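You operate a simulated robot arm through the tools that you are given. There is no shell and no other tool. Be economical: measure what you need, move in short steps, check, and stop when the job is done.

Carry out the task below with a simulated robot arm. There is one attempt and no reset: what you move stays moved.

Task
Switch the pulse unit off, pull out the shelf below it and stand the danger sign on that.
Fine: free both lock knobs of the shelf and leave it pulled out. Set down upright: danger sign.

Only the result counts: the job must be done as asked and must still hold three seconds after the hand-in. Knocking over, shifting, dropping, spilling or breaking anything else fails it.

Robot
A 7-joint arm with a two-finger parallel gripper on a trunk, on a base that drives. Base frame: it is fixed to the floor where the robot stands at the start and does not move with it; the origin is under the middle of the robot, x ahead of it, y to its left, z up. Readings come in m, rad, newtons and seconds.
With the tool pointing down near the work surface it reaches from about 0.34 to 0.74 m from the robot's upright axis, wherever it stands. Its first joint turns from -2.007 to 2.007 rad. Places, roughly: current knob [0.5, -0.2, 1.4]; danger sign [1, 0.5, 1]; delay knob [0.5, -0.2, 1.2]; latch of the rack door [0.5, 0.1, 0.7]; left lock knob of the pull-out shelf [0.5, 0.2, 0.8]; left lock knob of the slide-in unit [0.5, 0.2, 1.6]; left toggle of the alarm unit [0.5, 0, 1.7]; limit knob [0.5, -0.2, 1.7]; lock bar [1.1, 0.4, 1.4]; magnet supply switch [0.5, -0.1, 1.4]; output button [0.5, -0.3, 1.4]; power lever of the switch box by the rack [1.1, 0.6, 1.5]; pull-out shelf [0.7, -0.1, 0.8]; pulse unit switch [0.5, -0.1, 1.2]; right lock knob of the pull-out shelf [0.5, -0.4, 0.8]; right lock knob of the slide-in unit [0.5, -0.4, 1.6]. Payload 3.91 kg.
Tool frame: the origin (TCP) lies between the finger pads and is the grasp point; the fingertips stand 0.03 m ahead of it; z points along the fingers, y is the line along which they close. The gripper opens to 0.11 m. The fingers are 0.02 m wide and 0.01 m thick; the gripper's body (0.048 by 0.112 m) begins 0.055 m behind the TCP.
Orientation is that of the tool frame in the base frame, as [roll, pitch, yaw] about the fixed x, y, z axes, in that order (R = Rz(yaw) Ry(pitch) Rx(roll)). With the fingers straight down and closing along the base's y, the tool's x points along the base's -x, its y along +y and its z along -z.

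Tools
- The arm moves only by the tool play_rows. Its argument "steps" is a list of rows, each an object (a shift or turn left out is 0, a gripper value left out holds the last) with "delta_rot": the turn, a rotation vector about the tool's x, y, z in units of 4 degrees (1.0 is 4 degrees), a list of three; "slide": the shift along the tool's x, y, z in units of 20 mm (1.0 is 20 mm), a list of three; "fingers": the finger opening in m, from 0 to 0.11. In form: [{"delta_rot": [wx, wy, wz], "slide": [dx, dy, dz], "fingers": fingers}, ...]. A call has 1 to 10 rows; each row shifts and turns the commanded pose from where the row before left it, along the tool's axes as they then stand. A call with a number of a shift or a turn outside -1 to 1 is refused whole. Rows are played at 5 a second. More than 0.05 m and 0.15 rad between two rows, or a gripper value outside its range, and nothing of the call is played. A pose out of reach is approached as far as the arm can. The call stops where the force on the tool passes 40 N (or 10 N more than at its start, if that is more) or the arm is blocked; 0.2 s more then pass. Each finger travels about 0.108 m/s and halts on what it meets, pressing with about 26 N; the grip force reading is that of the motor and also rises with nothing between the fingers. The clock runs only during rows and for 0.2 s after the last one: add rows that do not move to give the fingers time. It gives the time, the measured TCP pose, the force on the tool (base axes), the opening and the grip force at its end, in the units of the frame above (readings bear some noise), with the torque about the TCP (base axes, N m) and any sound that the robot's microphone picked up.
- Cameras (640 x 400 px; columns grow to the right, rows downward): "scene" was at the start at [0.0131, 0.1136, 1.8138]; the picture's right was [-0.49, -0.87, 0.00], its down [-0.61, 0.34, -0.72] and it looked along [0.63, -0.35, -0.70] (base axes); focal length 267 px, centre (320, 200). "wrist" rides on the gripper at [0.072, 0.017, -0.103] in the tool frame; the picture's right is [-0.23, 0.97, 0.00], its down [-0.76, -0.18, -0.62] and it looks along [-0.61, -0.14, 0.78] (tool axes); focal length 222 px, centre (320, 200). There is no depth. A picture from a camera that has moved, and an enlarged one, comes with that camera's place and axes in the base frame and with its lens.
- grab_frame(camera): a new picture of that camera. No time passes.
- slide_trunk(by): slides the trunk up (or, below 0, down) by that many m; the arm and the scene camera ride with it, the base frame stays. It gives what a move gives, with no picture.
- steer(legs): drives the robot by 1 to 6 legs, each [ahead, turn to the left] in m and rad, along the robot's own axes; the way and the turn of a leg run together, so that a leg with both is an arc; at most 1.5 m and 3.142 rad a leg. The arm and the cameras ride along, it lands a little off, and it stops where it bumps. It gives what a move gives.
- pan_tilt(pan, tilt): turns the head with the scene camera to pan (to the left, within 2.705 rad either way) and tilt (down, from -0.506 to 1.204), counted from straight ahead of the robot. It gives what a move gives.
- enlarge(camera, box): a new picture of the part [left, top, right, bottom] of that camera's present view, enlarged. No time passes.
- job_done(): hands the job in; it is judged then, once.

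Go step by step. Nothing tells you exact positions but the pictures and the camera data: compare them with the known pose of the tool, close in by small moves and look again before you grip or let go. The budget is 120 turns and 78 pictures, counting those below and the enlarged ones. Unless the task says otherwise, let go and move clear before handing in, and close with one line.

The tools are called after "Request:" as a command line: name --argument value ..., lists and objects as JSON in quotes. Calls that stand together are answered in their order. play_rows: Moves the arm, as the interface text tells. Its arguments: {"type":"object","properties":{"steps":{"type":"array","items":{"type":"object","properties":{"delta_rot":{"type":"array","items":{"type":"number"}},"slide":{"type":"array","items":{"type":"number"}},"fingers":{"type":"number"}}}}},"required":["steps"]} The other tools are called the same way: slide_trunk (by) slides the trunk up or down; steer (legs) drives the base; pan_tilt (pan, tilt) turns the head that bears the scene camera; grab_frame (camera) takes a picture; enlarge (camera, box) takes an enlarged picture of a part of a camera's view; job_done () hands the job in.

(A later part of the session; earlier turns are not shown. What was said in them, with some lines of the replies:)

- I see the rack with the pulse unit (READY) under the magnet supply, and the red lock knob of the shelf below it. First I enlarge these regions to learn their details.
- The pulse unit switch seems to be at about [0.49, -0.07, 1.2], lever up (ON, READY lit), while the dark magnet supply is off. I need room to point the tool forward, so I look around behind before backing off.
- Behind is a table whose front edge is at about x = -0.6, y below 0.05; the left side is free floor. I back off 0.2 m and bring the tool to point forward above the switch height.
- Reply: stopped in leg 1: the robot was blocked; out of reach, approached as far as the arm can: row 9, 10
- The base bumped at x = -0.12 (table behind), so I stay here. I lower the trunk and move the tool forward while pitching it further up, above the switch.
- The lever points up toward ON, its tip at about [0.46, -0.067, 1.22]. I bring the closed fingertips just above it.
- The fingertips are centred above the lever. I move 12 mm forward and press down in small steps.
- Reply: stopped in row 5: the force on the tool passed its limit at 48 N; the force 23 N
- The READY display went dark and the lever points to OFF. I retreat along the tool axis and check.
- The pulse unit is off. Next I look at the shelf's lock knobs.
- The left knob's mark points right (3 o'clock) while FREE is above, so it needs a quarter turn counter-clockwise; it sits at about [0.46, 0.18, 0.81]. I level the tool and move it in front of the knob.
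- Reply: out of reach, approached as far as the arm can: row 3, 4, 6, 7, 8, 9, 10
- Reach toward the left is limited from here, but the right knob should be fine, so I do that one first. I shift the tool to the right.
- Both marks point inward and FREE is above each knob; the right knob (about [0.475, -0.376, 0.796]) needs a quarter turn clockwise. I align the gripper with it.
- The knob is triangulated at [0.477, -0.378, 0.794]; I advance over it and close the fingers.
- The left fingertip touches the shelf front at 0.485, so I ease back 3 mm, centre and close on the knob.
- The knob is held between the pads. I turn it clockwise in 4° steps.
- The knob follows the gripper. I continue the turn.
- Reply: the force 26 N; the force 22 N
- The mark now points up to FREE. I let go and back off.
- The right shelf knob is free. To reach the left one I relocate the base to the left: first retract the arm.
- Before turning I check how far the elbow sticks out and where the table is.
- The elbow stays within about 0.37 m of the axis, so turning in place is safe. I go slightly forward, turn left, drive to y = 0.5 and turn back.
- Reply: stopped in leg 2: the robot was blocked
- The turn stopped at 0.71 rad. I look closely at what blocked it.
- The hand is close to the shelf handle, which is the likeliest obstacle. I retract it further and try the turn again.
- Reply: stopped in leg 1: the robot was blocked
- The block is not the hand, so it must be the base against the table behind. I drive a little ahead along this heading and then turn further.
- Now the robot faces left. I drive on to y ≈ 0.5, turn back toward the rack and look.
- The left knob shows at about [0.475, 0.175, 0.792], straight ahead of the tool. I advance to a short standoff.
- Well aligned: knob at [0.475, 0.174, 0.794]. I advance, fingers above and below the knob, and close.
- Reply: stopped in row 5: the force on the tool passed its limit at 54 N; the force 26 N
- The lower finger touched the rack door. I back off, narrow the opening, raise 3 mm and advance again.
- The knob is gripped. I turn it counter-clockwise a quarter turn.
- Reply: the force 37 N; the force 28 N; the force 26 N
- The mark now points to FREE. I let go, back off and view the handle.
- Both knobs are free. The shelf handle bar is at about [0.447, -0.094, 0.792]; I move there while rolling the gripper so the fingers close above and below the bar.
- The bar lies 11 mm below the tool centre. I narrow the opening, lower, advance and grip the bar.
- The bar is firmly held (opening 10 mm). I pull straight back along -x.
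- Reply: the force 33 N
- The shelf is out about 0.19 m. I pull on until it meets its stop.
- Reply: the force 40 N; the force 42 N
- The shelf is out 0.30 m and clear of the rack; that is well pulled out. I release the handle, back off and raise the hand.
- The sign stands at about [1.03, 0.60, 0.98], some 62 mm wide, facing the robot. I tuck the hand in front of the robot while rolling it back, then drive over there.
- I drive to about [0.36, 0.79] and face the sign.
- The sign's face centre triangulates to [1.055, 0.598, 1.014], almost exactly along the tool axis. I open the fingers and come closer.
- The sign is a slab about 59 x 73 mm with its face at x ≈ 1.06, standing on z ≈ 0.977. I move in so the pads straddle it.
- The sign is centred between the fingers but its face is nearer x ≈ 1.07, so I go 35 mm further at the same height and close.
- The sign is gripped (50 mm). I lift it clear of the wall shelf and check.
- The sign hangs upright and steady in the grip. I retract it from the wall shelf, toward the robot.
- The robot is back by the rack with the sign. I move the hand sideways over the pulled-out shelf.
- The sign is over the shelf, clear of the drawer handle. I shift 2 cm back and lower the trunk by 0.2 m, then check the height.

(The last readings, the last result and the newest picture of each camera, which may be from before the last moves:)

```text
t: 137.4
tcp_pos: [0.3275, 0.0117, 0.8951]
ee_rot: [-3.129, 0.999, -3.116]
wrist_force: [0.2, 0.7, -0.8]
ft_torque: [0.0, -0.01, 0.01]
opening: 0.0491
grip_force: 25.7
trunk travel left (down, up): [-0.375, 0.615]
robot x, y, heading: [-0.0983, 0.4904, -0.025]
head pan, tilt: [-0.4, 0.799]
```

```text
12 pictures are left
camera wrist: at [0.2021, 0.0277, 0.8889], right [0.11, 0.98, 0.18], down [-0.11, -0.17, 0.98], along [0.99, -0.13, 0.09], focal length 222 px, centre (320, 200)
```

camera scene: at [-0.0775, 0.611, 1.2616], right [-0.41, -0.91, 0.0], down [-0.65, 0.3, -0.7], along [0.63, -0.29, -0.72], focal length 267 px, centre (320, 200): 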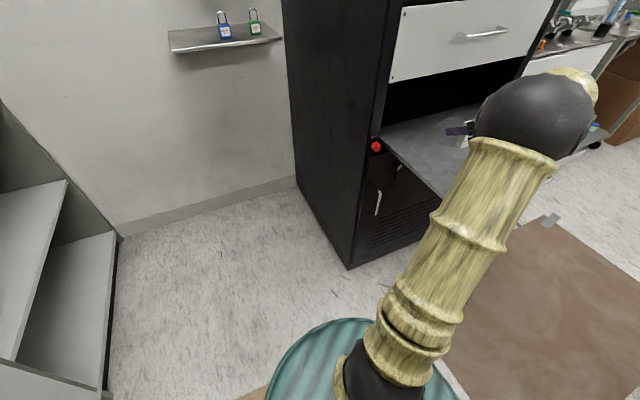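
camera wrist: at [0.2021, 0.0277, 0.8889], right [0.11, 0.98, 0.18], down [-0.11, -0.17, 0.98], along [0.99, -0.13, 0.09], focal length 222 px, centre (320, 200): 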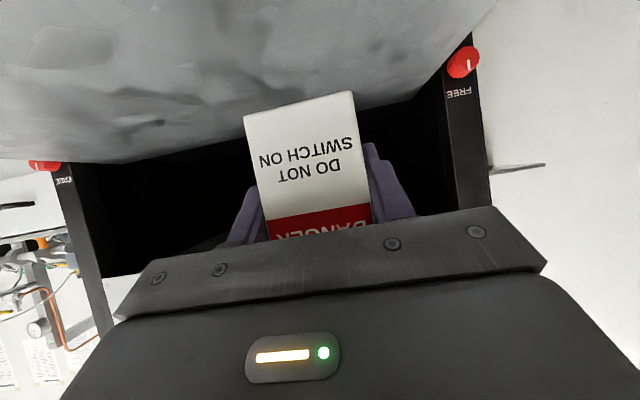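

Bottom of the sign is about 45 mm above the shelf. I lower with the arm in small steps, watching the force.

Request:
play_rows --steps '[{"slide": [0.42, 0, 0.27]}, {"slide": [0.42, 0, 0.27]}, {"slide": [0.42, 0, 0.27]}]'

Request:
grab_frame --camera "wrist"

Request:
enlarge --camera "scene" --box '[370, 90, 530, 190]'

```text
t: 138.2
tcp_pos: [0.3258, 0.012, 0.8645]
ee_rot: [-3.132, 1.001, -3.118]
wrist_force: [-0.1, 0.4, -0.6]
ft_torque: [-0.01, -0.03, 0.02]
opening: 0.0492
grip_force: 26.0
trunk travel left (down, up): [-0.375, 0.615]
robot x, y, heading: [-0.0968, 0.4914, -0.024]
head pan, tilt: [-0.4, 0.799]
```

```text
11 pictures are left
camera wrist: at [0.2013, 0.0282, 0.8582], right [0.11, 0.98, 0.19], down [-0.11, -0.17, 0.98], along [0.99, -0.13, 0.09], focal length 222 px, centre (320, 200)
```

wrist: 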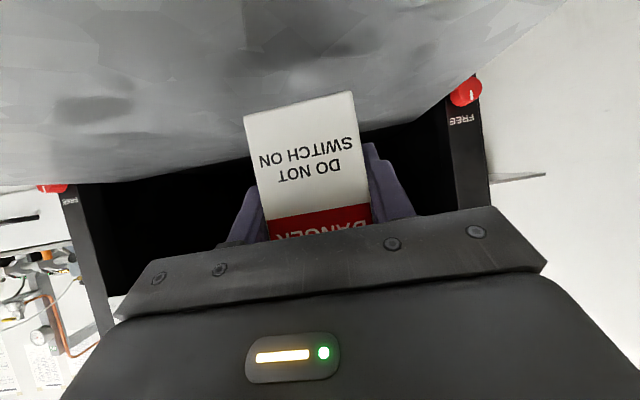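

```text
4.00 times, centred on (450, 140) of scene
camera zoom: at [-0.0775, 0.611, 1.2616], right [-0.41, -0.91, 0.0], down [-0.65, 0.3, -0.7], along [0.63, -0.29, -0.72], focal length 1066 px, centre (-200, 440)
```

zoom: 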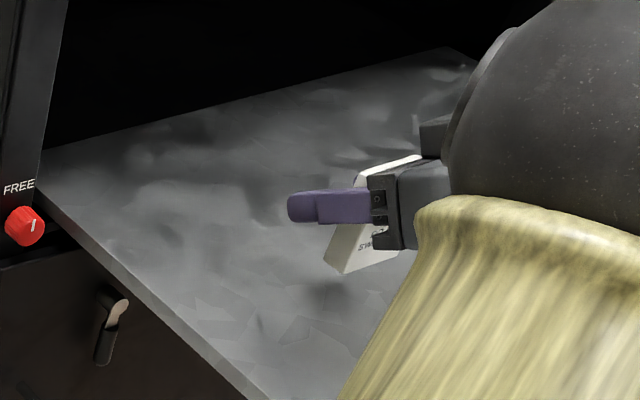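

The sign is still upright in the grip, with roughly 15–20 mm to go. I continue in 4 mm steps.

Request:
play_rows --steps '[{"slide": [0.17, 0, 0.11]}, {"slide": [0.17, 0, 0.11]}, {"slide": [0.17, 0, 0.11]}]'

Request:
enlarge --camera "scene" --box '[410, 110, 490, 170]'

```text
t: 139.0
tcp_pos: [0.3278, 0.0124, 0.8527]
ee_rot: [-3.129, 0.999, -3.118]
wrist_force: [-0.5, -0.1, -0.4]
ft_torque: [0.02, -0.03, -0.05]
opening: 0.0491
grip_force: 26.2
trunk travel left (down, up): [-0.375, 0.615]
robot x, y, heading: [-0.0975, 0.4879, -0.025]
head pan, tilt: [-0.4, 0.799]
```

```text
6.67 times, centred on (450, 140) of scene
camera zoom: at [-0.0775, 0.611, 1.2616], right [-0.41, -0.91, 0.0], down [-0.65, 0.3, -0.7], along [0.63, -0.29, -0.72], focal length 1777 px, centre (-547, 600)
```

zoom: 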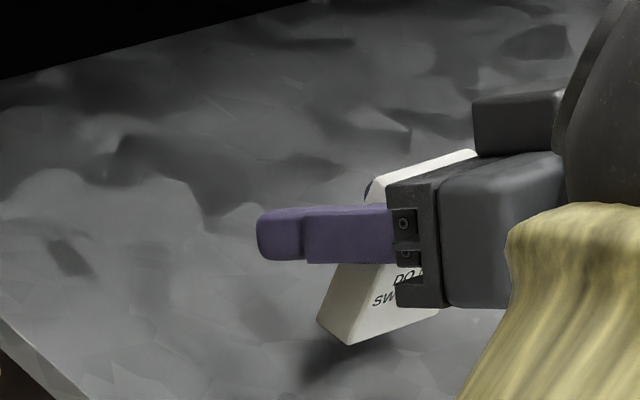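

Request:
play_rows --steps '[{"slide": [0.105, 0, 0.068]}, {"slide": [0.105, 0, 0.068]}, {"slide": [0, 0, 0]}]'

Request:
play_rows --steps '[{"slide": [0.105, 0, 0.068]}, {"slide": [0.0, 0, 0.0]}]'

```text
t: 139.8
tcp_pos: [0.3276, 0.0102, 0.848]
ee_rot: [-3.128, 1.0, -3.119]
wrist_force: [-0.6, 1.0, 0.1]
ft_torque: [0.0, -0.01, 0.03]
opening: 0.0491
grip_force: 25.6
trunk travel left (down, up): [-0.375, 0.615]
robot x, y, heading: [-0.0951, 0.4888, -0.022]
head pan, tilt: [-0.4, 0.799]
```

```text
t: 140.4
tcp_pos: [0.3284, 0.0117, 0.8438]
ee_rot: [-3.128, 1.0, -3.117]
wrist_force: [0.1, 0.8, -1.4]
ft_torque: [-0.04, -0.02, 0.01]
opening: 0.0493
grip_force: 26.1
trunk travel left (down, up): [-0.375, 0.615]
robot x, y, heading: [-0.0966, 0.4895, -0.025]
head pan, tilt: [-0.4, 0.799]
```

Request:
play_rows --steps '[{"slide": [0.105, 0, 0.068]}, {"slide": [0.0, 0, 0.0]}]'

Request:
enlarge --camera "scene" --box '[430, 120, 470, 150]'

```text
t: 141.0
tcp_pos: [0.3275, 0.0129, 0.8415]
ee_rot: [-3.13, 1.0, -3.116]
wrist_force: [0.5, 0.7, -0.4]
ft_torque: [-0.02, 0.03, 0.0]
opening: 0.0491
grip_force: 25.9
trunk travel left (down, up): [-0.375, 0.615]
robot x, y, heading: [-0.096, 0.488, -0.03]
head pan, tilt: [-0.4, 0.799]
```

```text
13.33 times, centred on (450, 135) of scene
camera zoom: at [-0.0775, 0.611, 1.2616], right [-0.41, -0.91, 0.0], down [-0.65, 0.3, -0.7], along [0.63, -0.29, -0.72], focal length 3554 px, centre (-1413, 1067)
```

zoom: 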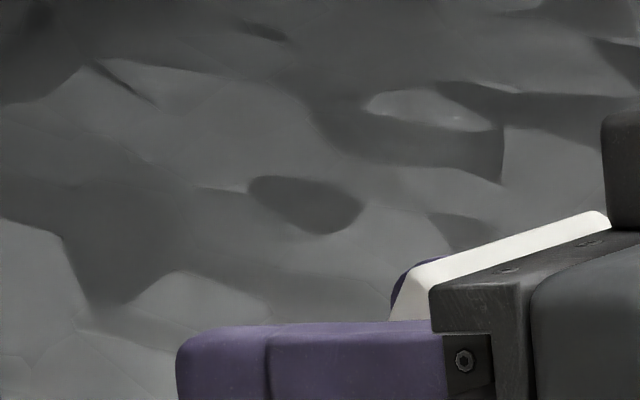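

Request:
play_rows --steps '[{"slide": [0.105, 0, 0.068]}, {"slide": [0.105, 0, 0.068]}, {"slide": [0.0, 0, 0.0]}]'

Request:
play_rows --steps '[{"slide": [0.08, 0, 0.052]}, {"slide": [0.0, 0, 0.0]}]'

Request:
enlarge --camera "scene" --box '[420, 110, 500, 170]'

```text
t: 141.8
tcp_pos: [0.3275, 0.0125, 0.8391]
ee_rot: [-3.123, 1.003, -3.115]
wrist_force: [0.7, -2.6, 18.1]
ft_torque: [0.36, 0.34, 0.02]
opening: 0.0489
grip_force: 25.7
trunk travel left (down, up): [-0.375, 0.615]
robot x, y, heading: [-0.0997, 0.487, -0.025]
head pan, tilt: [-0.4, 0.799]
```

```text
t: 142.4
tcp_pos: [0.3268, 0.0136, 0.8374]
ee_rot: [-3.124, 1.001, -3.116]
wrist_force: [1.0, -5.1, 24.5]
ft_torque: [0.09, 0.44, 0.1]
opening: 0.0492
grip_force: 25.7
trunk travel left (down, up): [-0.375, 0.615]
robot x, y, heading: [-0.0925, 0.4914, -0.031]
head pan, tilt: [-0.4, 0.799]
```

```text
6.67 times, centred on (460, 140) of scene
camera zoom: at [-0.0789, 0.612, 1.2616], right [-0.41, -0.91, 0.0], down [-0.65, 0.3, -0.7], along [0.64, -0.29, -0.72], focal length 1777 px, centre (-613, 600)
```

zoom: 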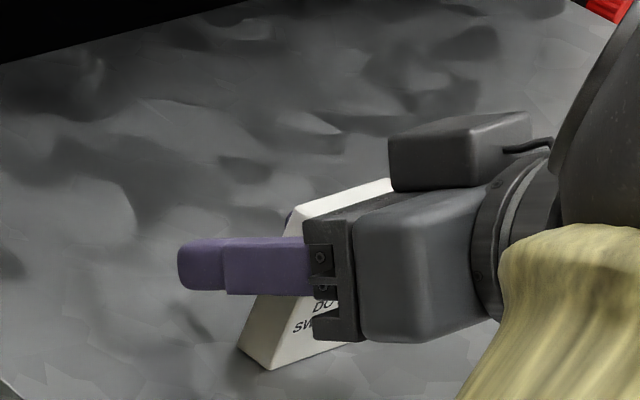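

Contact: the sign presses on the shelf with about 24 N. I relieve it slightly, open the fingers gently and back straight off.

Request:
play_rows --steps '[{"slide": [-0.06, 0, -0.04]}, {"fingers": 0.055}, {"fingers": 0.065}, {"fingers": 0.085}, {"fingers": 0.085}]'

Request:
grab_frame --camera "wrist"

```text
t: 143.6
tcp_pos: [0.3267, 0.013, 0.8369]
ee_rot: [-3.131, 1.0, -3.119]
wrist_force: [-0.5, 1.0, 0.4]
ft_torque: [-0.02, -0.01, 0.0]
opening: 0.0848
grip_force: 0.3
trunk travel left (down, up): [-0.375, 0.615]
robot x, y, heading: [-0.1, 0.4884, -0.024]
head pan, tilt: [-0.4, 0.799]
```

```text
6 pictures are left
camera wrist: at [0.2026, 0.0282, 0.8317], right [0.11, 0.98, 0.18], down [-0.11, -0.17, 0.98], along [0.99, -0.13, 0.09], focal length 222 px, centre (320, 200)
```

wrist: 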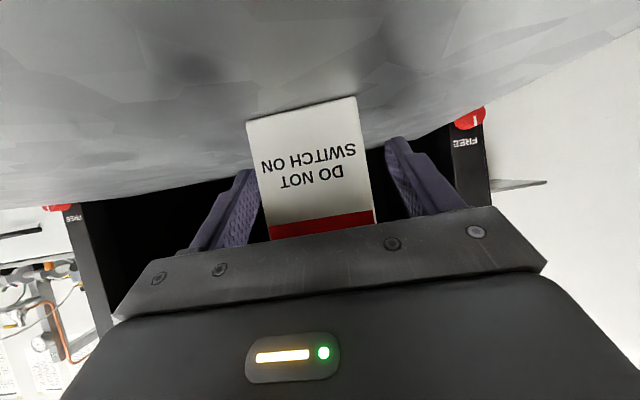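

The sign stands free between the open fingers. I retreat straight back, rising slightly, and look once more.

Request:
play_rows --steps '[{"slide": [0.5, 0, -0.84]}, {"slide": [0.5, 0, -0.84]}, {"slide": [0.5, 0, -0.84]}, {"slide": [0.5, 0, -0.84]}, {"slide": [0, 0, -1]}, {"slide": [0, 0, -1]}]'

Request:
grab_frame --camera "wrist"

Request:
grab_frame --camera "scene"

```text
t: 145.0
tcp_pos: [0.2157, 0.0106, 0.8613]
ee_rot: [-3.13, 1.0, -3.12]
wrist_force: [1.1, 0.5, -0.4]
ft_torque: [-0.01, 0.0, -0.02]
opening: 0.0848
grip_force: 0.1
trunk travel left (down, up): [-0.375, 0.615]
robot x, y, heading: [-0.0957, 0.486, -0.021]
head pan, tilt: [-0.4, 0.799]
```

```text
5 pictures are left
camera wrist: at [0.0903, 0.0261, 0.856], right [0.11, 0.98, 0.19], down [-0.11, -0.17, 0.98], along [0.99, -0.13, 0.09], focal length 222 px, centre (320, 200)
```

wrist: 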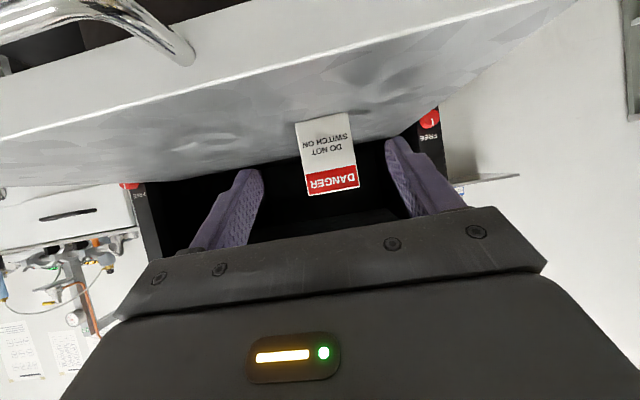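

```text
4 pictures are left
camera scene: at [-0.0775, 0.611, 1.2616], right [-0.41, -0.91, 0.0], down [-0.65, 0.3, -0.7], along [0.63, -0.29, -0.72], focal length 267 px, centre (320, 200)
```

scene: 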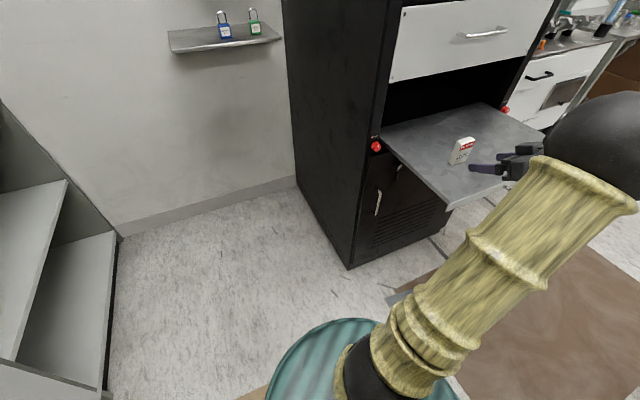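

The sign stands upright on the pulled-out shelf, both knobs are at FREE and the pulse unit is off. I raise the hand clear and hand in.

Request:
slide_trunk --by 0.12

Request:
enlarge --camera "scene" --box '[360, 120, 560, 245]'

```text
t: 146.5
tcp_pos: [0.2159, 0.0113, 0.9819]
ee_rot: [-3.128, 1.002, -3.116]
wrist_force: [0.9, -0.7, 0.6]
ft_torque: [0.0, 0.0, -0.02]
opening: 0.085
grip_force: 0.0
trunk travel left (down, up): [-0.495, 0.495]
robot x, y, heading: [-0.0961, 0.4902, -0.028]
head pan, tilt: [-0.4, 0.799]
```

```text
3.20 times, centred on (460, 182) of scene
camera zoom: at [-0.0775, 0.611, 1.3815], right [-0.41, -0.91, 0.0], down [-0.65, 0.3, -0.7], along [0.63, -0.29, -0.72], focal length 853 px, centre (-128, 256)
```

zoom: 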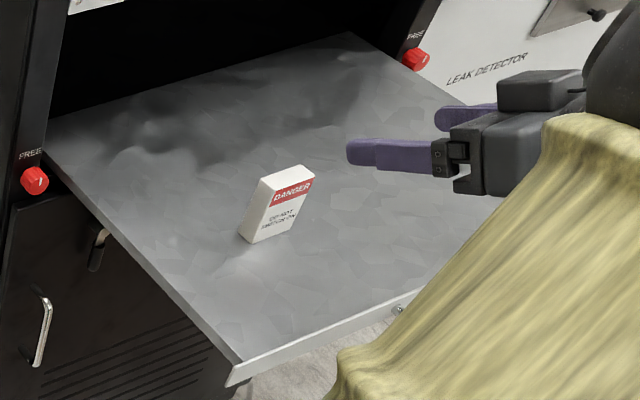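

Everything is in place and the hand is clear, so I hand the job in.

Request:
job_done

```text
The job is handed in.
```

The pulse unit is switched off, both shelf lock knobs are at FREE, the shelf is pulled out about 0.30 m without having reached a stop, and the danger sign stands upright on it. While backing and turning the base near the table behind, the robot was blocked three times; I saw nothing knocked over, but I did not check the table afterwards.
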